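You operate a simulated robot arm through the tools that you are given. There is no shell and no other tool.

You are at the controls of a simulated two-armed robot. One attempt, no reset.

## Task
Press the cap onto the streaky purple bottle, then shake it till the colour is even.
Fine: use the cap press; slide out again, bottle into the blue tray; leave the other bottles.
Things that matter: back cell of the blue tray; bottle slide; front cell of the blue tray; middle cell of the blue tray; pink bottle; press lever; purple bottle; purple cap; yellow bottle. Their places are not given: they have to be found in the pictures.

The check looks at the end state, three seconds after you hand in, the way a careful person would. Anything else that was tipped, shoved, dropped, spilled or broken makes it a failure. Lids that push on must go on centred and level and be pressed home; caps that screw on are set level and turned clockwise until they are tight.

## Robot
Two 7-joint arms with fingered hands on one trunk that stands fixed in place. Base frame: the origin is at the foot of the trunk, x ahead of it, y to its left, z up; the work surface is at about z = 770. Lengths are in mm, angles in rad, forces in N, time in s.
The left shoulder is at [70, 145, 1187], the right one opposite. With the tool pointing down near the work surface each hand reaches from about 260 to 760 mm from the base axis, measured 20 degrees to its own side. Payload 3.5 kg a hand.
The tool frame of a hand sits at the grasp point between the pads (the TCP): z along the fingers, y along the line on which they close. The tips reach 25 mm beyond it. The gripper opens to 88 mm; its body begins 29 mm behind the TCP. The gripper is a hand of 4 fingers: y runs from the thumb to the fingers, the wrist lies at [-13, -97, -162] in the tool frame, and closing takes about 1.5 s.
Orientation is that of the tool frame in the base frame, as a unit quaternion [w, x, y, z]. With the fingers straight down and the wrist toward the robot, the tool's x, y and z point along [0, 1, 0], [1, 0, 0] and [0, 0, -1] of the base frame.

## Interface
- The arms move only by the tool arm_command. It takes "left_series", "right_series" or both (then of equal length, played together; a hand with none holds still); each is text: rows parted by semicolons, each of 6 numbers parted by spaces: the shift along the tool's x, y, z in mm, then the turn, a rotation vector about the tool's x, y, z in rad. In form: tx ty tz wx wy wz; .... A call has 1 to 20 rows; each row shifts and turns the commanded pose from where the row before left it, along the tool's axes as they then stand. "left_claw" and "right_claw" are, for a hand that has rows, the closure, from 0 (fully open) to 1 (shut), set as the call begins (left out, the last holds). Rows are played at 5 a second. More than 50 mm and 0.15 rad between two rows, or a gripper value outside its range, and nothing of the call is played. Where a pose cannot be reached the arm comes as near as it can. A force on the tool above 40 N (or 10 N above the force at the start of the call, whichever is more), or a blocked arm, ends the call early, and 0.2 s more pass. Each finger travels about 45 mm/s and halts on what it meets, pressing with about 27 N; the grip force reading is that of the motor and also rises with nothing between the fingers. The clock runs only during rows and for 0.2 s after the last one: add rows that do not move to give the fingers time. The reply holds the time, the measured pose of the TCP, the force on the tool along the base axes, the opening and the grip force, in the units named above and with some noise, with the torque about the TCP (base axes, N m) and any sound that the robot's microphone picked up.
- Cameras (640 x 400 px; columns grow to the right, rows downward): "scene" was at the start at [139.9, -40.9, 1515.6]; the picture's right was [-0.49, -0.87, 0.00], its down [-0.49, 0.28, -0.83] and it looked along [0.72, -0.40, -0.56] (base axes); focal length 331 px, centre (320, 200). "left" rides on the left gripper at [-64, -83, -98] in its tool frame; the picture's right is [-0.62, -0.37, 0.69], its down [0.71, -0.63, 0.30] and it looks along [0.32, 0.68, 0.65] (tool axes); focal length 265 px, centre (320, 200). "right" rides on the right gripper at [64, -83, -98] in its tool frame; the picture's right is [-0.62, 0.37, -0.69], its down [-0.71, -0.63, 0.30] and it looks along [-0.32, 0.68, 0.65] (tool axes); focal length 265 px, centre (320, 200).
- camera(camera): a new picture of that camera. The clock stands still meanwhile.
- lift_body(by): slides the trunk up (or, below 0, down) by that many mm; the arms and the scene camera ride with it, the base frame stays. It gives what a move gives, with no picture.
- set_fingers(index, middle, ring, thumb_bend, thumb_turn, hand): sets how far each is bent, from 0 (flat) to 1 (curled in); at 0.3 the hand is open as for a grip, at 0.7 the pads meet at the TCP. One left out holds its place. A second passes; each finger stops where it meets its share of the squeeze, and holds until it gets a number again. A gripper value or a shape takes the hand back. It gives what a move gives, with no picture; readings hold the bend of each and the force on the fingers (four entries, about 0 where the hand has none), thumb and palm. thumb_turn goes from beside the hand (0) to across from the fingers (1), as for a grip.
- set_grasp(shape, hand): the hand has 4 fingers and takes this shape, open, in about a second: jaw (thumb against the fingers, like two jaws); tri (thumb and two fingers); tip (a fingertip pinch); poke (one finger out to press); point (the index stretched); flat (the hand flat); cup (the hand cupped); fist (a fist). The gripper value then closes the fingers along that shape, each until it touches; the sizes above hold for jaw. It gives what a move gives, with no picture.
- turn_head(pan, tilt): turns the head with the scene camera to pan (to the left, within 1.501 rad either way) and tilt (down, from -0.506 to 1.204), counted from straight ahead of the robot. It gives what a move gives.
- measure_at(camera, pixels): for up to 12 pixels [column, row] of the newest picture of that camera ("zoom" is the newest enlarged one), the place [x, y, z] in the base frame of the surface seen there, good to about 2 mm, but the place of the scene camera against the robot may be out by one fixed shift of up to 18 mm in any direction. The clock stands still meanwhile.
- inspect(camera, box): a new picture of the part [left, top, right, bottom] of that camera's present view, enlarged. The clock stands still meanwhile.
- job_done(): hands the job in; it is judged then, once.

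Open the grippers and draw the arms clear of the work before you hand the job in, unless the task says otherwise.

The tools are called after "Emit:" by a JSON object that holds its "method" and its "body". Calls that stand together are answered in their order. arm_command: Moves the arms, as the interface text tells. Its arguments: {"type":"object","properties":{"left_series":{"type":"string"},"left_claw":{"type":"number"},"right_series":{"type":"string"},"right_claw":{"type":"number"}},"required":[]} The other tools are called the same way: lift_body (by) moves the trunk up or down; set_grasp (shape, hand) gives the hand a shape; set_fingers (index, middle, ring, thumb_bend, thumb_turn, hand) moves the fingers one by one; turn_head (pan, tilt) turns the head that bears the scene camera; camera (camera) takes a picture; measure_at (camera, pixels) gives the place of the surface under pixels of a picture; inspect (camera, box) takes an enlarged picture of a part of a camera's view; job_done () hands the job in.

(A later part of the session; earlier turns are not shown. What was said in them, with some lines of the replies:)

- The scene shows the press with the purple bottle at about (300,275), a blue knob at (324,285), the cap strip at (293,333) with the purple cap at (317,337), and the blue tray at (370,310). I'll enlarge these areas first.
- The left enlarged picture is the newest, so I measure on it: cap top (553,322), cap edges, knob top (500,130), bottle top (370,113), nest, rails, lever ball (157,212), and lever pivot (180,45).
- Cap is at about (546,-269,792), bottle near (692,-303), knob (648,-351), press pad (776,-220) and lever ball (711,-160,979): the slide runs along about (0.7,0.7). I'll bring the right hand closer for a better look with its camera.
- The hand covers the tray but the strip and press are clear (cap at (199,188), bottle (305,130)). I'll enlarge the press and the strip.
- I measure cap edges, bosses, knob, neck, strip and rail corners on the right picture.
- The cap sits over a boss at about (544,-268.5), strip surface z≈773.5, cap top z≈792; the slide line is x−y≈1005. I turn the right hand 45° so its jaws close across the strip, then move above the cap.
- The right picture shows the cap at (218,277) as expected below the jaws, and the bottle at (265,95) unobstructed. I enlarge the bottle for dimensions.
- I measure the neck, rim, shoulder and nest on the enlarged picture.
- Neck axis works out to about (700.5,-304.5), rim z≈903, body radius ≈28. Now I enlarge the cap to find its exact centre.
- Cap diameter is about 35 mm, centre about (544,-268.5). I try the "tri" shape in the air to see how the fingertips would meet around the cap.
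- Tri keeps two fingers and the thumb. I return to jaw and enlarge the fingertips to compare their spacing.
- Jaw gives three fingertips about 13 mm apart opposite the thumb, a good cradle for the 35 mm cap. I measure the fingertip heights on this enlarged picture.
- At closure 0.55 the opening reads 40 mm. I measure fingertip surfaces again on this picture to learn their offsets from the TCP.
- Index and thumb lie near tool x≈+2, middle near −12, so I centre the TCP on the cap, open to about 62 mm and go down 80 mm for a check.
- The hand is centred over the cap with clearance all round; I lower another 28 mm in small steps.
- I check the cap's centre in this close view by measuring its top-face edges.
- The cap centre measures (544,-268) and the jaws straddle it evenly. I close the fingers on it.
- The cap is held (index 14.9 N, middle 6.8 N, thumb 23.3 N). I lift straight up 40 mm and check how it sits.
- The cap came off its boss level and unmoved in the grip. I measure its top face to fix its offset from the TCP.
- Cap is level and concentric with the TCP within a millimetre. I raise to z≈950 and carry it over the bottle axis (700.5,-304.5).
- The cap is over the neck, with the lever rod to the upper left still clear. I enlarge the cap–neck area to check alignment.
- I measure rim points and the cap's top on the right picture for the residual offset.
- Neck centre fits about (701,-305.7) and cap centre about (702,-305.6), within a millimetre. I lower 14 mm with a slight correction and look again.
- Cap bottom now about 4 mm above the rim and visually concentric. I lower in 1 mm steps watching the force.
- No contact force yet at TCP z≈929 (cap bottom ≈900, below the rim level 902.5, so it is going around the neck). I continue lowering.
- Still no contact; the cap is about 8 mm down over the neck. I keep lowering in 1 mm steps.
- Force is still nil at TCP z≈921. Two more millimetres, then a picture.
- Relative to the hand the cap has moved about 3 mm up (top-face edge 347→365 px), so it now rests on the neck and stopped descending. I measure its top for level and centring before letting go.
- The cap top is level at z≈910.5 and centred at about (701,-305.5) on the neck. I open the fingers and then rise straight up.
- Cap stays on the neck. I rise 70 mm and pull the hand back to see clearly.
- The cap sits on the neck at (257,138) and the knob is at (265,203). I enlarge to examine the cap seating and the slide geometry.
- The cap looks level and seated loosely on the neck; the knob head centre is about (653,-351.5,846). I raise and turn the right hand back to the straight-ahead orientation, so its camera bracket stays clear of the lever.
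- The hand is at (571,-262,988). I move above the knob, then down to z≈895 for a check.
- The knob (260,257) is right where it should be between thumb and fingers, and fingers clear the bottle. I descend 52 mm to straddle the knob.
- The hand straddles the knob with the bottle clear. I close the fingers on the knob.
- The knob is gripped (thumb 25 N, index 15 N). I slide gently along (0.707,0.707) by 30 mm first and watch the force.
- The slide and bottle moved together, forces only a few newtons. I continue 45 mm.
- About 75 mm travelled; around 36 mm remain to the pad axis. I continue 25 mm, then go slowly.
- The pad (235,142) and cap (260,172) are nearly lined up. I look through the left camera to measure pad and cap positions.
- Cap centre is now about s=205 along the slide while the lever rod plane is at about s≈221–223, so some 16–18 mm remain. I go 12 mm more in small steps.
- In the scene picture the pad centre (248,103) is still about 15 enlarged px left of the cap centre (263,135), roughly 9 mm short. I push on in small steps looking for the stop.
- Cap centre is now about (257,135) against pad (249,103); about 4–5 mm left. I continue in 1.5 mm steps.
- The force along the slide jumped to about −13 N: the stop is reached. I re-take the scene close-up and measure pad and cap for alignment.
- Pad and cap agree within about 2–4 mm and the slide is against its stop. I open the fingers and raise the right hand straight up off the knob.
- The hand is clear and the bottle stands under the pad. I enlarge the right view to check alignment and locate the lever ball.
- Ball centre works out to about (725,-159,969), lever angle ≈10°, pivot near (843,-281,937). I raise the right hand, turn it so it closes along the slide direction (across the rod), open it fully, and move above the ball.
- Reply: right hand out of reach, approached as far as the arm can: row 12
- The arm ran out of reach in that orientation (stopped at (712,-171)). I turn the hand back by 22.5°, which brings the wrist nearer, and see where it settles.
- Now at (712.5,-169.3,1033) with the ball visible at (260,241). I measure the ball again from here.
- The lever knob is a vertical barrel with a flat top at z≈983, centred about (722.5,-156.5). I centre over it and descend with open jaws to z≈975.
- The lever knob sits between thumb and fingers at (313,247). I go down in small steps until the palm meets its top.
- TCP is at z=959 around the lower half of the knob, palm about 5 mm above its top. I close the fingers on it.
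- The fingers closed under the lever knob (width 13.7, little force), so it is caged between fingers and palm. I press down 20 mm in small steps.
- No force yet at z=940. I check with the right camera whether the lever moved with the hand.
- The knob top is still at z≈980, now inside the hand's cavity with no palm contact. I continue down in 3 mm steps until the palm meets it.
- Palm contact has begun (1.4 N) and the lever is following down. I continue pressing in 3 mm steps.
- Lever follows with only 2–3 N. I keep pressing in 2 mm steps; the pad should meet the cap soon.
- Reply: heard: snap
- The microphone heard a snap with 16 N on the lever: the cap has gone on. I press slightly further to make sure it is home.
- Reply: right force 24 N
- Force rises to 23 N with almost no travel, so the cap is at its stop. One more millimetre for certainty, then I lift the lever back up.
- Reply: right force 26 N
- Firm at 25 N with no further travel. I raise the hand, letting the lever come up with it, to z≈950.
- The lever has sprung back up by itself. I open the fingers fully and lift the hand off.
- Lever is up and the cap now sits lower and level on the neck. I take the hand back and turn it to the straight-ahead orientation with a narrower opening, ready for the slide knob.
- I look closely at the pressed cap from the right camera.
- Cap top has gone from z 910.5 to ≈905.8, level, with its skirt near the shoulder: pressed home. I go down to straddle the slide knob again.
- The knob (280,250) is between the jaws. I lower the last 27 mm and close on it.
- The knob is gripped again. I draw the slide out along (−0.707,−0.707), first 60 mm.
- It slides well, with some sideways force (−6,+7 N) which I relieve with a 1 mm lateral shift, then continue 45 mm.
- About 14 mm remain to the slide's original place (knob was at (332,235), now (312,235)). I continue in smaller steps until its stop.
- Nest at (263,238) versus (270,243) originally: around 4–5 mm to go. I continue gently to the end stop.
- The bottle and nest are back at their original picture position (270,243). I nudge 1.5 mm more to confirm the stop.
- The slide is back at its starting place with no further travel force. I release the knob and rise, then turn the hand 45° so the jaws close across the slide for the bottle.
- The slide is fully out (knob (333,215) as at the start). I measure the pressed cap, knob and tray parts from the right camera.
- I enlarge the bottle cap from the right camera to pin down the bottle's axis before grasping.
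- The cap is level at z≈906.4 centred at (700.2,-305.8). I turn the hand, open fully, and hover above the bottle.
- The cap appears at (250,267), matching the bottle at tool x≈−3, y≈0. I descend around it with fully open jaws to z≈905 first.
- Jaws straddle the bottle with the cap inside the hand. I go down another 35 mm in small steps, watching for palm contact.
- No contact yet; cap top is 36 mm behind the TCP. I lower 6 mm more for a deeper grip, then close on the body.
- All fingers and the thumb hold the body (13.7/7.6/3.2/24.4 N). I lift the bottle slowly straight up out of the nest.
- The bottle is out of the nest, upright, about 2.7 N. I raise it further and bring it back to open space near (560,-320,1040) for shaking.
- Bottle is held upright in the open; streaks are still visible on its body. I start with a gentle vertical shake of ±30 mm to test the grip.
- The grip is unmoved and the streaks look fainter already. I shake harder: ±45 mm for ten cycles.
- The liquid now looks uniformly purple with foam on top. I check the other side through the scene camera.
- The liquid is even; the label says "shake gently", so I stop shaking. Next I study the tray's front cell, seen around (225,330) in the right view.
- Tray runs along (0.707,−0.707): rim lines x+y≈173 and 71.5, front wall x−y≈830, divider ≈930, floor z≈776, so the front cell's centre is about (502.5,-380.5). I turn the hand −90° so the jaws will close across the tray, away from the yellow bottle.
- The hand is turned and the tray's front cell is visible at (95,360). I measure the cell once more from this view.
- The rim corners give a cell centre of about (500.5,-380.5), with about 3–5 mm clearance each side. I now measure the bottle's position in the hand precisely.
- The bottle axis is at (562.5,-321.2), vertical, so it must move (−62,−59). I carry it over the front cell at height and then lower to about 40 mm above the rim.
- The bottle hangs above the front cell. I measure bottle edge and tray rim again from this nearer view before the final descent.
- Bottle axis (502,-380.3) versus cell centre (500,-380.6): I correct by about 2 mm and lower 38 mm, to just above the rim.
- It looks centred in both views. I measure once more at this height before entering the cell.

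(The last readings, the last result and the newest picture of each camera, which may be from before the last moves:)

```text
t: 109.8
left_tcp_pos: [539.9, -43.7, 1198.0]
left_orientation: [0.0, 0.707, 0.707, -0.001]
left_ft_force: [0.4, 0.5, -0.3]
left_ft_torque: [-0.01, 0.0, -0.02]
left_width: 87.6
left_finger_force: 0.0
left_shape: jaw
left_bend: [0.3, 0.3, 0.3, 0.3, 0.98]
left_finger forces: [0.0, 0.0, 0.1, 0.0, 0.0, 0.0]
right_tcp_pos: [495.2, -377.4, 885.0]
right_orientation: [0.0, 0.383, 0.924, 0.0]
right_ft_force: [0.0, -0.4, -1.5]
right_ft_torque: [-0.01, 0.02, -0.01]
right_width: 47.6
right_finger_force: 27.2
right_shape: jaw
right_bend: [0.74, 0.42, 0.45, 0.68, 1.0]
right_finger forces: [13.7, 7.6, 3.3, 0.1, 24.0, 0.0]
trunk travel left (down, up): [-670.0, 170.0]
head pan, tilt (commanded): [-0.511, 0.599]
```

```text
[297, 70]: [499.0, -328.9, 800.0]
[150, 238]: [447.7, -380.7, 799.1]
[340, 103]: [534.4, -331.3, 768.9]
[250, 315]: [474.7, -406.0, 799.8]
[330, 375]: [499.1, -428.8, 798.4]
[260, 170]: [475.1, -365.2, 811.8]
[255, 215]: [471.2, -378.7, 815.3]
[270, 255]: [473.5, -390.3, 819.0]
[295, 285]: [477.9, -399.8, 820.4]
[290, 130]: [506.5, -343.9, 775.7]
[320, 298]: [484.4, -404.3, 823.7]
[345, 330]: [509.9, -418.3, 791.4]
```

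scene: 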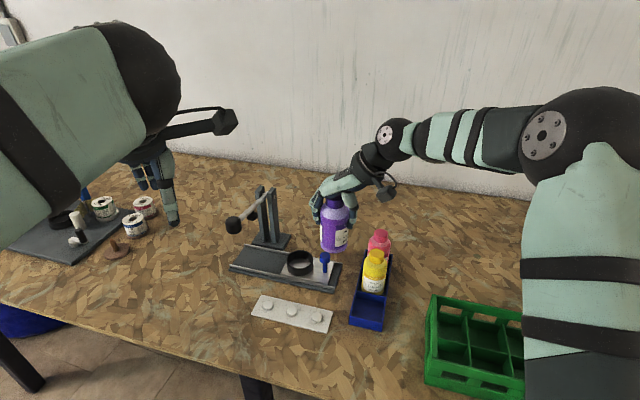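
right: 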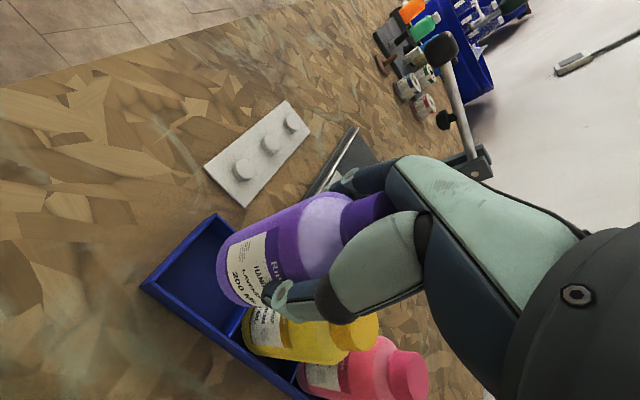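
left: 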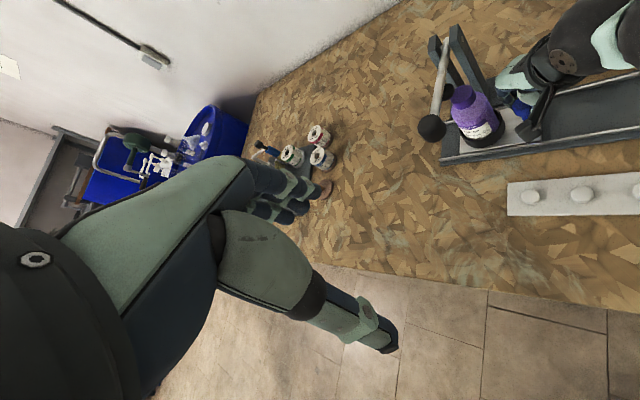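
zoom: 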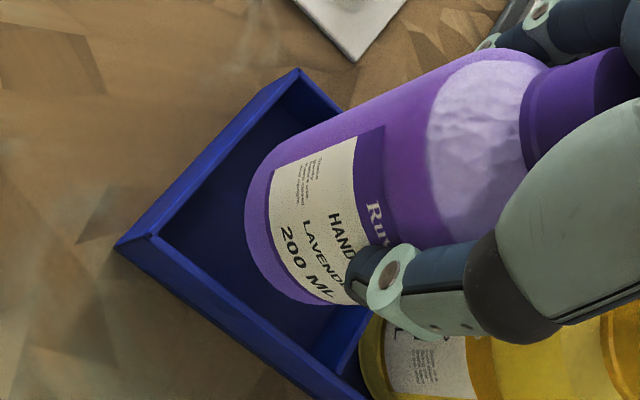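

Bottle axis (498.9,-380.3) versus cell centre (499.8,-380.8): under a millimetre off. I lower it into the cell, slowly near the bottom.

Emit:
{"method": "arm_command", "body": {"right_series": "0 0.3 5 0 0 0; 0 0 5 0 0 0; 0 0 5 0 0 0; 0 0 5 0 0 0; 0 0 3 0 0 0; 0 0 0 0 0 0"}}

Emit:
{"method": "arm_command", "body": {"right_series": "0 0 1 0 0 0; 0 0 1 0 0 0; 0 0 1 0 0 0; 0 0 0 0 0 0"}}

Emit:
{"method": "inspect", "body": {"camera": "right", "box": [150, 170, 350, 350]}}

```text
t: 111.2
left_tcp_pos: [541.4, -43.7, 1197.5]
left_orientation: [0.0, 0.707, 0.707, 0.001]
left_ft_force: [0.2, -0.6, 0.1]
left_ft_torque: [-0.01, -0.04, -0.02]
left_width: 87.8
left_finger_force: 0.0
left_shape: jaw
left_bend: [0.3, 0.3, 0.3, 0.3, 0.98]
left_finger forces: [0.0, 0.0, 0.1, 0.0, 0.1, 0.0]
right_tcp_pos: [495.7, -378.2, 862.5]
right_orientation: [0.0, 0.383, 0.924, 0.0]
right_ft_force: [-0.1, -0.9, -2.1]
right_ft_torque: [-0.05, 0.0, -0.01]
right_width: 47.3
right_finger_force: 27.0
right_shape: jaw
right_bend: [0.74, 0.42, 0.45, 0.68, 1.0]
right_finger forces: [13.7, 7.7, 3.3, 0.1, 24.0, 0.0]
trunk travel left (down, up): [-670.0, 170.0]
head pan, tilt (commanded): [-0.511, 0.599]
```

```text
t: 112.2
left_tcp_pos: [541.6, -45.0, 1195.5]
left_orientation: [0.001, 0.707, 0.707, 0.0]
left_ft_force: [-0.4, -0.4, 0.2]
left_ft_torque: [-0.01, 0.01, 0.01]
left_width: 87.5
left_finger_force: 0.1
left_shape: jaw
left_bend: [0.3, 0.3, 0.3, 0.3, 0.98]
left_finger forces: [0.0, 0.1, 0.0, 0.0, 0.0, 0.0]
right_tcp_pos: [496.1, -378.8, 858.7]
right_orientation: [0.0, 0.383, 0.924, 0.0]
right_ft_force: [-0.2, 0.4, -1.9]
right_ft_torque: [0.02, 0.01, 0.01]
right_width: 47.5
right_finger_force: 26.8
right_shape: jaw
right_bend: [0.74, 0.42, 0.45, 0.68, 1.0]
right_finger forces: [13.7, 7.7, 3.2, 0.0, 24.1, 0.1]
trunk travel left (down, up): [-670.0, 170.0]
head pan, tilt (commanded): [-0.511, 0.599]
```

```text
2.22 times, centred on (250, 260) of right
```

zoom: 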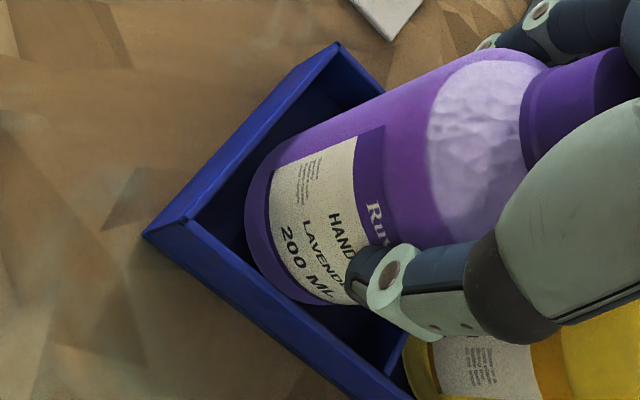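

The bottle has entered the cell without side force. I lower in 1 mm steps until it rests on the floor.

Emit:
{"method": "arm_command", "body": {"right_series": "0 0 1 0 0 0; 0 0 1 0 0 0; 0 0 0 0 0 0"}}

Emit:
{"method": "arm_command", "body": {"right_series": "0 0 1 0 0 0; 0 0 1 0 0 0; 0 0 0 0 0 0"}}

Emit:
{"method": "arm_command", "body": {"right_series": "0 0 1 0 0 0; 0 0 0 0 0 0"}}

```text
t: 113.0
left_tcp_pos: [539.8, -42.8, 1197.6]
left_orientation: [0.001, 0.707, 0.707, 0.0]
left_ft_force: [0.8, -0.4, 0.1]
left_ft_torque: [0.02, 0.01, -0.01]
left_width: 87.5
left_finger_force: 0.0
left_shape: jaw
left_bend: [0.3, 0.3, 0.3, 0.3, 0.98]
left_finger forces: [0.0, 0.1, 0.0, 0.0, 0.0, 0.0]
right_tcp_pos: [494.8, -378.8, 856.9]
right_orientation: [0.0, 0.382, 0.924, 0.0]
right_ft_force: [0.0, 0.4, -1.6]
right_ft_torque: [-0.01, -0.02, 0.03]
right_width: 47.3
right_finger_force: 27.0
right_shape: jaw
right_bend: [0.74, 0.42, 0.45, 0.68, 1.0]
right_finger forces: [13.7, 7.7, 3.4, 0.1, 24.1, 0.0]
trunk travel left (down, up): [-670.0, 170.0]
head pan, tilt (commanded): [-0.511, 0.599]
```

```text
t: 113.8
left_tcp_pos: [540.7, -44.8, 1197.3]
left_orientation: [0.0, 0.707, 0.707, -0.001]
left_ft_force: [-0.1, 0.2, 0.3]
left_ft_torque: [-0.02, 0.03, -0.01]
left_width: 87.8
left_finger_force: 0.0
left_shape: jaw
left_bend: [0.3, 0.3, 0.3, 0.3, 0.98]
left_finger forces: [0.0, 0.0, 0.0, 0.0, 0.0, 0.0]
right_tcp_pos: [494.8, -378.0, 855.4]
right_orientation: [0.0, 0.382, 0.924, 0.0]
right_ft_force: [0.6, -1.0, -2.0]
right_ft_torque: [0.01, 0.02, 0.03]
right_width: 47.4
right_finger_force: 26.9
right_shape: jaw
right_bend: [0.74, 0.42, 0.45, 0.68, 1.0]
right_finger forces: [13.7, 7.7, 3.3, 0.0, 24.0, 0.0]
trunk travel left (down, up): [-670.0, 170.0]
head pan, tilt (commanded): [-0.511, 0.599]
```

```text
t: 114.4
left_tcp_pos: [540.0, -44.3, 1197.2]
left_orientation: [-0.001, 0.707, 0.707, 0.0]
left_ft_force: [0.6, 0.6, 0.2]
left_ft_torque: [-0.03, -0.02, -0.01]
left_width: 87.4
left_finger_force: 0.0
left_shape: jaw
left_bend: [0.3, 0.3, 0.3, 0.3, 0.98]
left_finger forces: [0.0, 0.1, 0.1, 0.0, 0.0, 0.0]
right_tcp_pos: [494.3, -378.9, 855.0]
right_orientation: [0.0, 0.383, 0.924, 0.0]
right_ft_force: [-0.3, -0.7, 0.2]
right_ft_torque: [-0.02, -0.03, 0.02]
right_width: 47.5
right_finger_force: 26.7
right_shape: jaw
right_bend: [0.74, 0.42, 0.45, 0.68, 1.0]
right_finger forces: [13.6, 7.7, 3.4, 0.0, 24.3, 0.1]
trunk travel left (down, up): [-670.0, 170.0]
head pan, tilt (commanded): [-0.511, 0.599]
```

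The 2 N weight has vanished (z force 0.2): the bottle has touched the floor. I lower another half millimetre to confirm.

Emit:
{"method": "arm_command", "body": {"right_series": "0 0 0.6 0 0 0; 0 0 0 0 0 0"}}

Emit:
{"method": "inspect", "body": {"camera": "scene", "box": [340, 230, 420, 340]}}

Emit:
{"method": "inspect", "body": {"camera": "right", "box": [150, 170, 390, 370]}}

```text
t: 115.0
left_tcp_pos: [540.0, -44.5, 1197.8]
left_orientation: [0.0, 0.707, 0.707, 0.0]
left_ft_force: [0.9, -0.1, -0.2]
left_ft_torque: [0.01, 0.04, -0.04]
left_width: 87.8
left_finger_force: 0.1
left_shape: jaw
left_bend: [0.3, 0.3, 0.3, 0.3, 0.98]
left_finger forces: [0.0, 0.0, 0.1, 0.0, 0.0, 0.1]
right_tcp_pos: [494.4, -377.9, 854.2]
right_orientation: [0.0, 0.383, 0.924, 0.001]
right_ft_force: [0.6, -1.5, 2.7]
right_ft_torque: [-0.03, -0.02, 0.0]
right_width: 47.4
right_finger_force: 27.2
right_shape: jaw
right_bend: [0.74, 0.42, 0.45, 0.68, 1.0]
right_finger forces: [13.7, 7.7, 3.6, 0.1, 24.8, 0.0]
trunk travel left (down, up): [-670.0, 170.0]
head pan, tilt (commanded): [-0.511, 0.599]
```

```text
3.64 times, centred on (380, 285) of scene
```

zoom: 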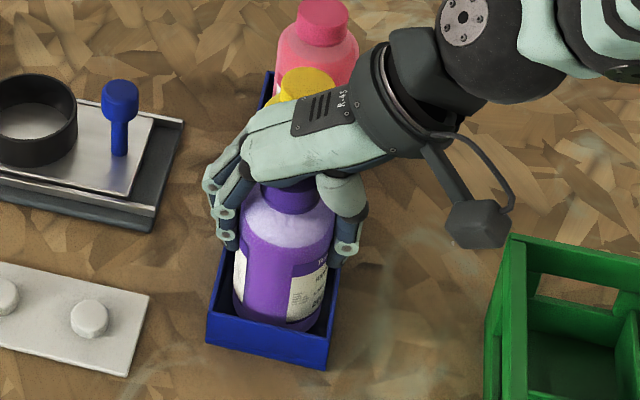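

```text
2.00 times, centred on (270, 270) of right
```

zoom: 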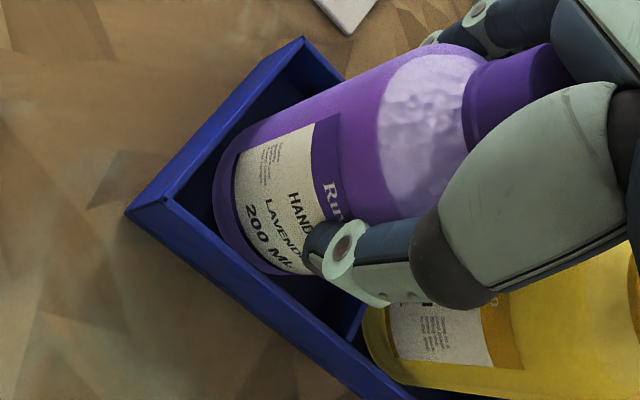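

The bottle stands on the cell floor (now +2.7 N) and is upright. I open the fingers.

Emit:
{"method": "arm_command", "body": {"right_series": "0 0 -0.5 0 0 0; 0 0 0 0 0 0; 0 0 0 0 0 0; 0 0 0 0 0 0; 0 0 0 0 0 0; 0 0 0 0 0 0; 0 0 0 0 0 0", "right_claw": 0.0}}

Emit:
{"method": "inspect", "body": {"camera": "right", "box": [150, 170, 390, 370]}}

Emit:
{"method": "inspect", "body": {"camera": "scene", "box": [340, 230, 420, 340]}}

```text
t: 116.6
left_tcp_pos: [540.9, -44.0, 1198.0]
left_orientation: [0.0, 0.707, 0.707, 0.0]
left_ft_force: [-0.5, -1.3, 0.0]
left_ft_torque: [0.01, 0.01, -0.01]
left_width: 87.6
left_finger_force: 0.2
left_shape: jaw
left_bend: [0.3, 0.3, 0.3, 0.3, 0.98]
left_finger forces: [0.1, 0.0, 0.1, 0.1, 0.0, 0.0]
right_tcp_pos: [495.7, -378.6, 854.7]
right_orientation: [0.0, 0.383, 0.924, 0.0]
right_ft_force: [-0.2, -0.6, 0.0]
right_ft_torque: [0.01, 0.01, -0.01]
right_width: 87.5
right_finger_force: 0.1
right_shape: jaw
right_bend: [0.3, 0.3, 0.3, 0.3, 0.98]
right_finger forces: [0.0, 0.0, 0.1, 0.0, 0.1, 0.1]
trunk travel left (down, up): [-670.0, 170.0]
head pan, tilt (commanded): [-0.511, 0.599]
```

```text
2.00 times, centred on (270, 270) of right
```

zoom: 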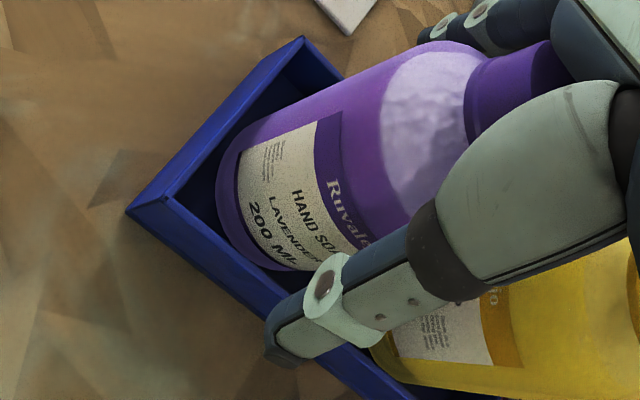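

```text
3.64 times, centred on (380, 285) of scene
```

zoom: 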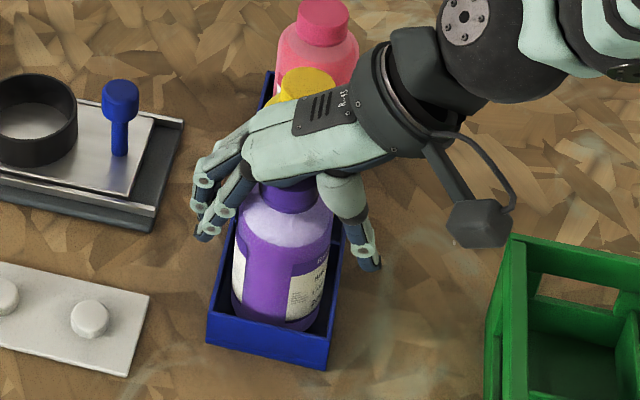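

Fingers are fully open and the bottle stands by itself. I raise the hand straight up, well clear.

Emit:
{"method": "arm_command", "body": {"right_series": "0 0 -8 0 0 0; 0 0 -15 0 0 0; 0 0 -20 0 0 0; 0 0 -30 0 0 0; 0 0 -35 0 0 0; 0 0 -40 0 0 0; 0 -20 -35 0 0 0; 0 0 0 0 0 0"}}

Emit:
{"method": "camera", "body": {"camera": "right"}}

Emit:
{"method": "inspect", "body": {"camera": "scene", "box": [220, 190, 420, 350]}}

```text
t: 118.4
left_tcp_pos: [541.7, -43.6, 1196.8]
left_orientation: [0.0, 0.707, 0.707, -0.001]
left_ft_force: [-0.4, 0.1, -0.9]
left_ft_torque: [0.0, 0.04, 0.01]
left_width: 87.7
left_finger_force: 0.0
left_shape: jaw
left_bend: [0.3, 0.3, 0.3, 0.3, 0.98]
left_finger forces: [0.1, 0.1, 0.0, 0.0, 0.1, 0.0]
right_tcp_pos: [481.9, -393.4, 1037.1]
right_orientation: [-0.001, 0.383, 0.924, -0.001]
right_ft_force: [0.0, 0.1, 0.7]
right_ft_torque: [-0.01, 0.0, -0.01]
right_width: 87.6
right_finger_force: 0.1
right_shape: jaw
right_bend: [0.3, 0.3, 0.3, 0.3, 0.98]
right_finger forces: [0.0, 0.1, 0.1, 0.1, 0.0, 0.1]
trunk travel left (down, up): [-670.0, 170.0]
head pan, tilt (commanded): [-0.511, 0.599]
```

```text
taken
```

right: 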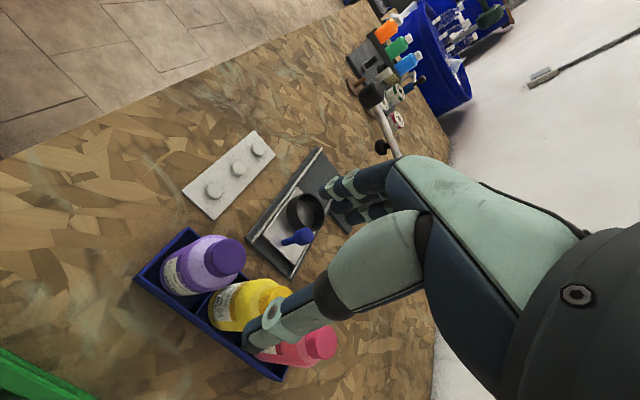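

```text
2.50 times, centred on (320, 270) of scene
```

zoom: 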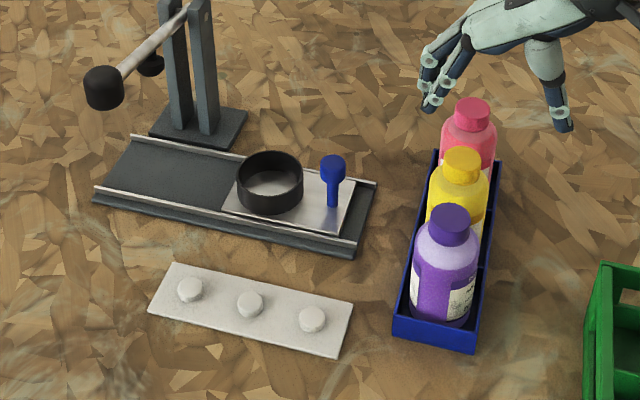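

All three bottles stand in the tray, the slide is out and the lever up. I enlarge the purple bottle to check its colour and cap.

Emit:
{"method": "inspect", "body": {"camera": "scene", "box": [340, 240, 400, 340]}}

Emit:
{"method": "inspect", "body": {"camera": "right", "box": [130, 220, 270, 330]}}

```text
4.00 times, centred on (370, 290) of scene
```

zoom: 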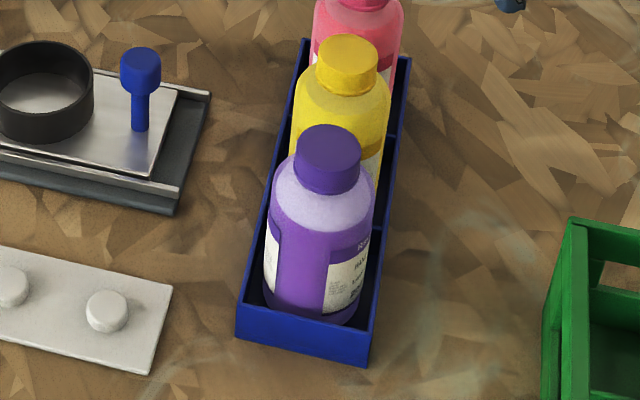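

```text
3.64 times, centred on (200, 275) of right
```

zoom: 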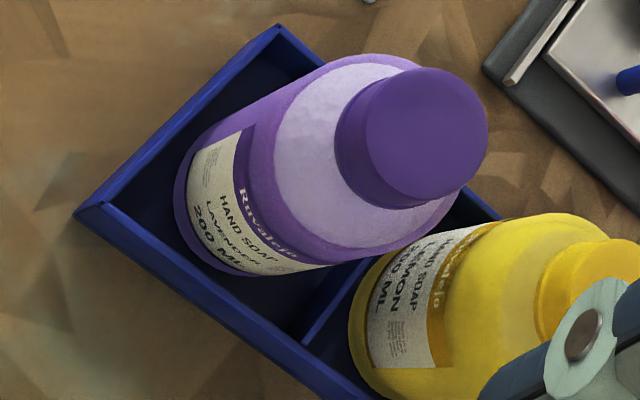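

The liquid is evenly purple, the cap is level, and the foam is settling. I draw the right arm up and back, letting some time pass.

Emit:
{"method": "arm_command", "body": {"right_series": "0 -15 -35 0 0 0; 0 -15 -35 0 0 0; 0 -15 -35 0 0 0; 0 -15 -30 0 0 0; 0 0 0 0 0 0; 0 0 0 0 0 0; 0 0 0 0 0 0; 0 0 0 0 0 0; 0 0 0 0 0 0; 0 0 0 0 0 0; 0 0 0 0 0 0; 0 0 0 0 0 0; 0 0 0 0 0 0; 0 0 0 0 0 0; 0 0 0 0 0 0; 0 0 0 0 0 0; 0 0 0 0 0 0; 0 0 0 0 0 0; 0 0 0 0 0 0; 0 0 0 0 0 0"}}

Emit:
{"method": "inspect", "body": {"camera": "scene", "box": [340, 240, 400, 340]}}

Emit:
{"method": "camera", "body": {"camera": "scene"}}

Emit:
{"method": "camera", "body": {"camera": "right"}}

```text
t: 122.6
left_tcp_pos: [540.7, -44.4, 1197.4]
left_orientation: [0.0, 0.707, 0.707, 0.0]
left_ft_force: [0.5, -0.2, 0.2]
left_ft_torque: [-0.01, -0.03, -0.02]
left_width: 87.6
left_finger_force: 0.1
left_shape: jaw
left_bend: [0.3, 0.3, 0.3, 0.3, 0.98]
left_finger forces: [0.0, 0.0, 0.0, 0.0, 0.0, 0.0]
right_tcp_pos: [438.0, -432.8, 1172.8]
right_orientation: [0.0, 0.382, 0.924, 0.0]
right_ft_force: [-0.3, -0.5, -0.3]
right_ft_torque: [0.0, -0.01, -0.02]
right_width: 87.4
right_finger_force: 0.0
right_shape: jaw
right_bend: [0.3, 0.3, 0.3, 0.3, 0.98]
right_finger forces: [0.0, 0.0, 0.0, 0.0, 0.0, 0.1]
trunk travel left (down, up): [-670.0, 170.0]
head pan, tilt (commanded): [-0.511, 0.599]
```

```text
4.00 times, centred on (370, 290) of scene
```

zoom: 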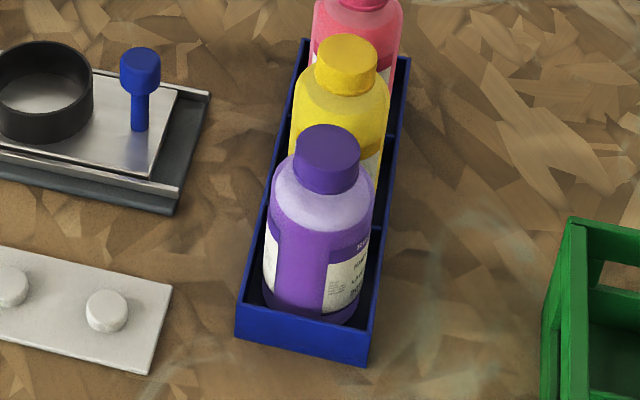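

```text
taken
```

scene: 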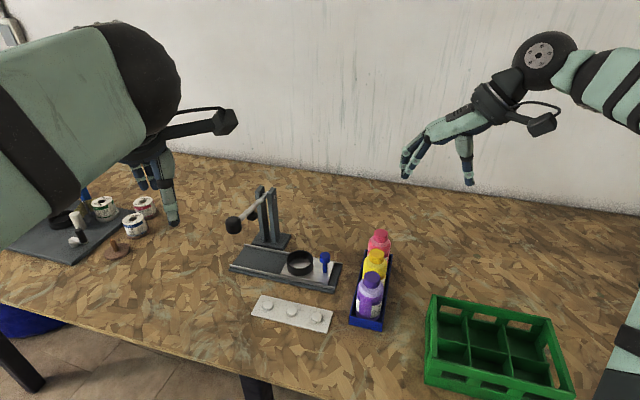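

```text
taken
```

right: 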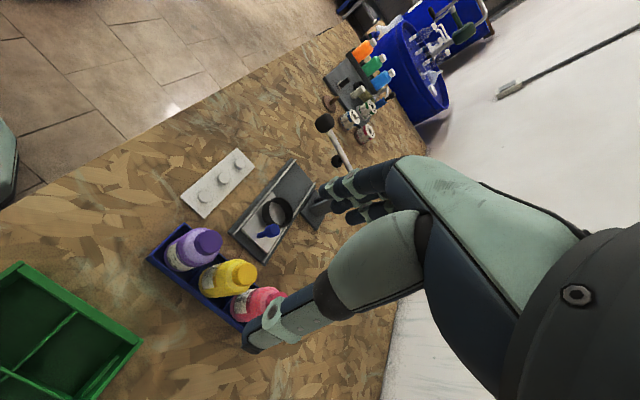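

Everything is in place. I measure the purple cap and its neighbours as a last level check.

Emit:
{"method": "inspect", "body": {"camera": "right", "box": [150, 210, 290, 330]}}

Emit:
{"method": "measure_at", "body": {"camera": "zoom", "pixels": [[283, 112], [255, 112], [312, 115], [290, 85], [280, 140], [405, 218], [490, 300], [220, 130], [150, 190], [270, 180]]}}

```text
3.33 times, centred on (220, 270) of right
```

zoom: 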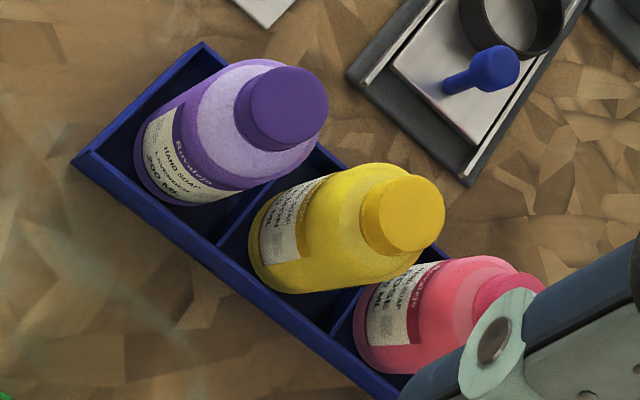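

```text
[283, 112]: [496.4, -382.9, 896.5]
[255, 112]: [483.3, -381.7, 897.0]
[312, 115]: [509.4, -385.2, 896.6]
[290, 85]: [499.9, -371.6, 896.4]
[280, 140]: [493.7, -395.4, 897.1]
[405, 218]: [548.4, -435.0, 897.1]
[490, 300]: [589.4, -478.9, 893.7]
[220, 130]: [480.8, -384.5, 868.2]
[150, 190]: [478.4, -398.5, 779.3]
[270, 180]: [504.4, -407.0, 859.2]
```

The purple cap top reads 896.7 all round, level and the same height as the yellow bottle's 897.1. The colour is even, the slide is out, the lever is up, the other bottles are untouched, and both hands are open and clear, so I hand in.

Emit:
{"method": "job_done", "body": {}}

```text
The job is handed in.
```

The purple bottle is capped, shaken to an even colour and standing in the front cell of the blue tray. The job is handed in; I haven't seen the check's result.

- **Cap:** The cap was set over the neck and the slide pushed to its stop under the press. Pressing the lever gave an audible snap, and the lever then held firm at about 25 N. The cap top now measures about 897 mm all round, level and the same height as the yellow bottle's.
- **Shake:** The bottle was shaken up and down about twelve times until the streaks were gone. Some pale foam was still at the shoulder when I handed in. It was settling.
- **Press and slide:** The slide is drawn back out to where it started, and the lever sprang back up.
- **Other items:** The yellow and pink bottles were not touched, and nothing was tipped or spilled. Both hands are open and clear of the work. The trunk is still 80 mm lower than at the start.
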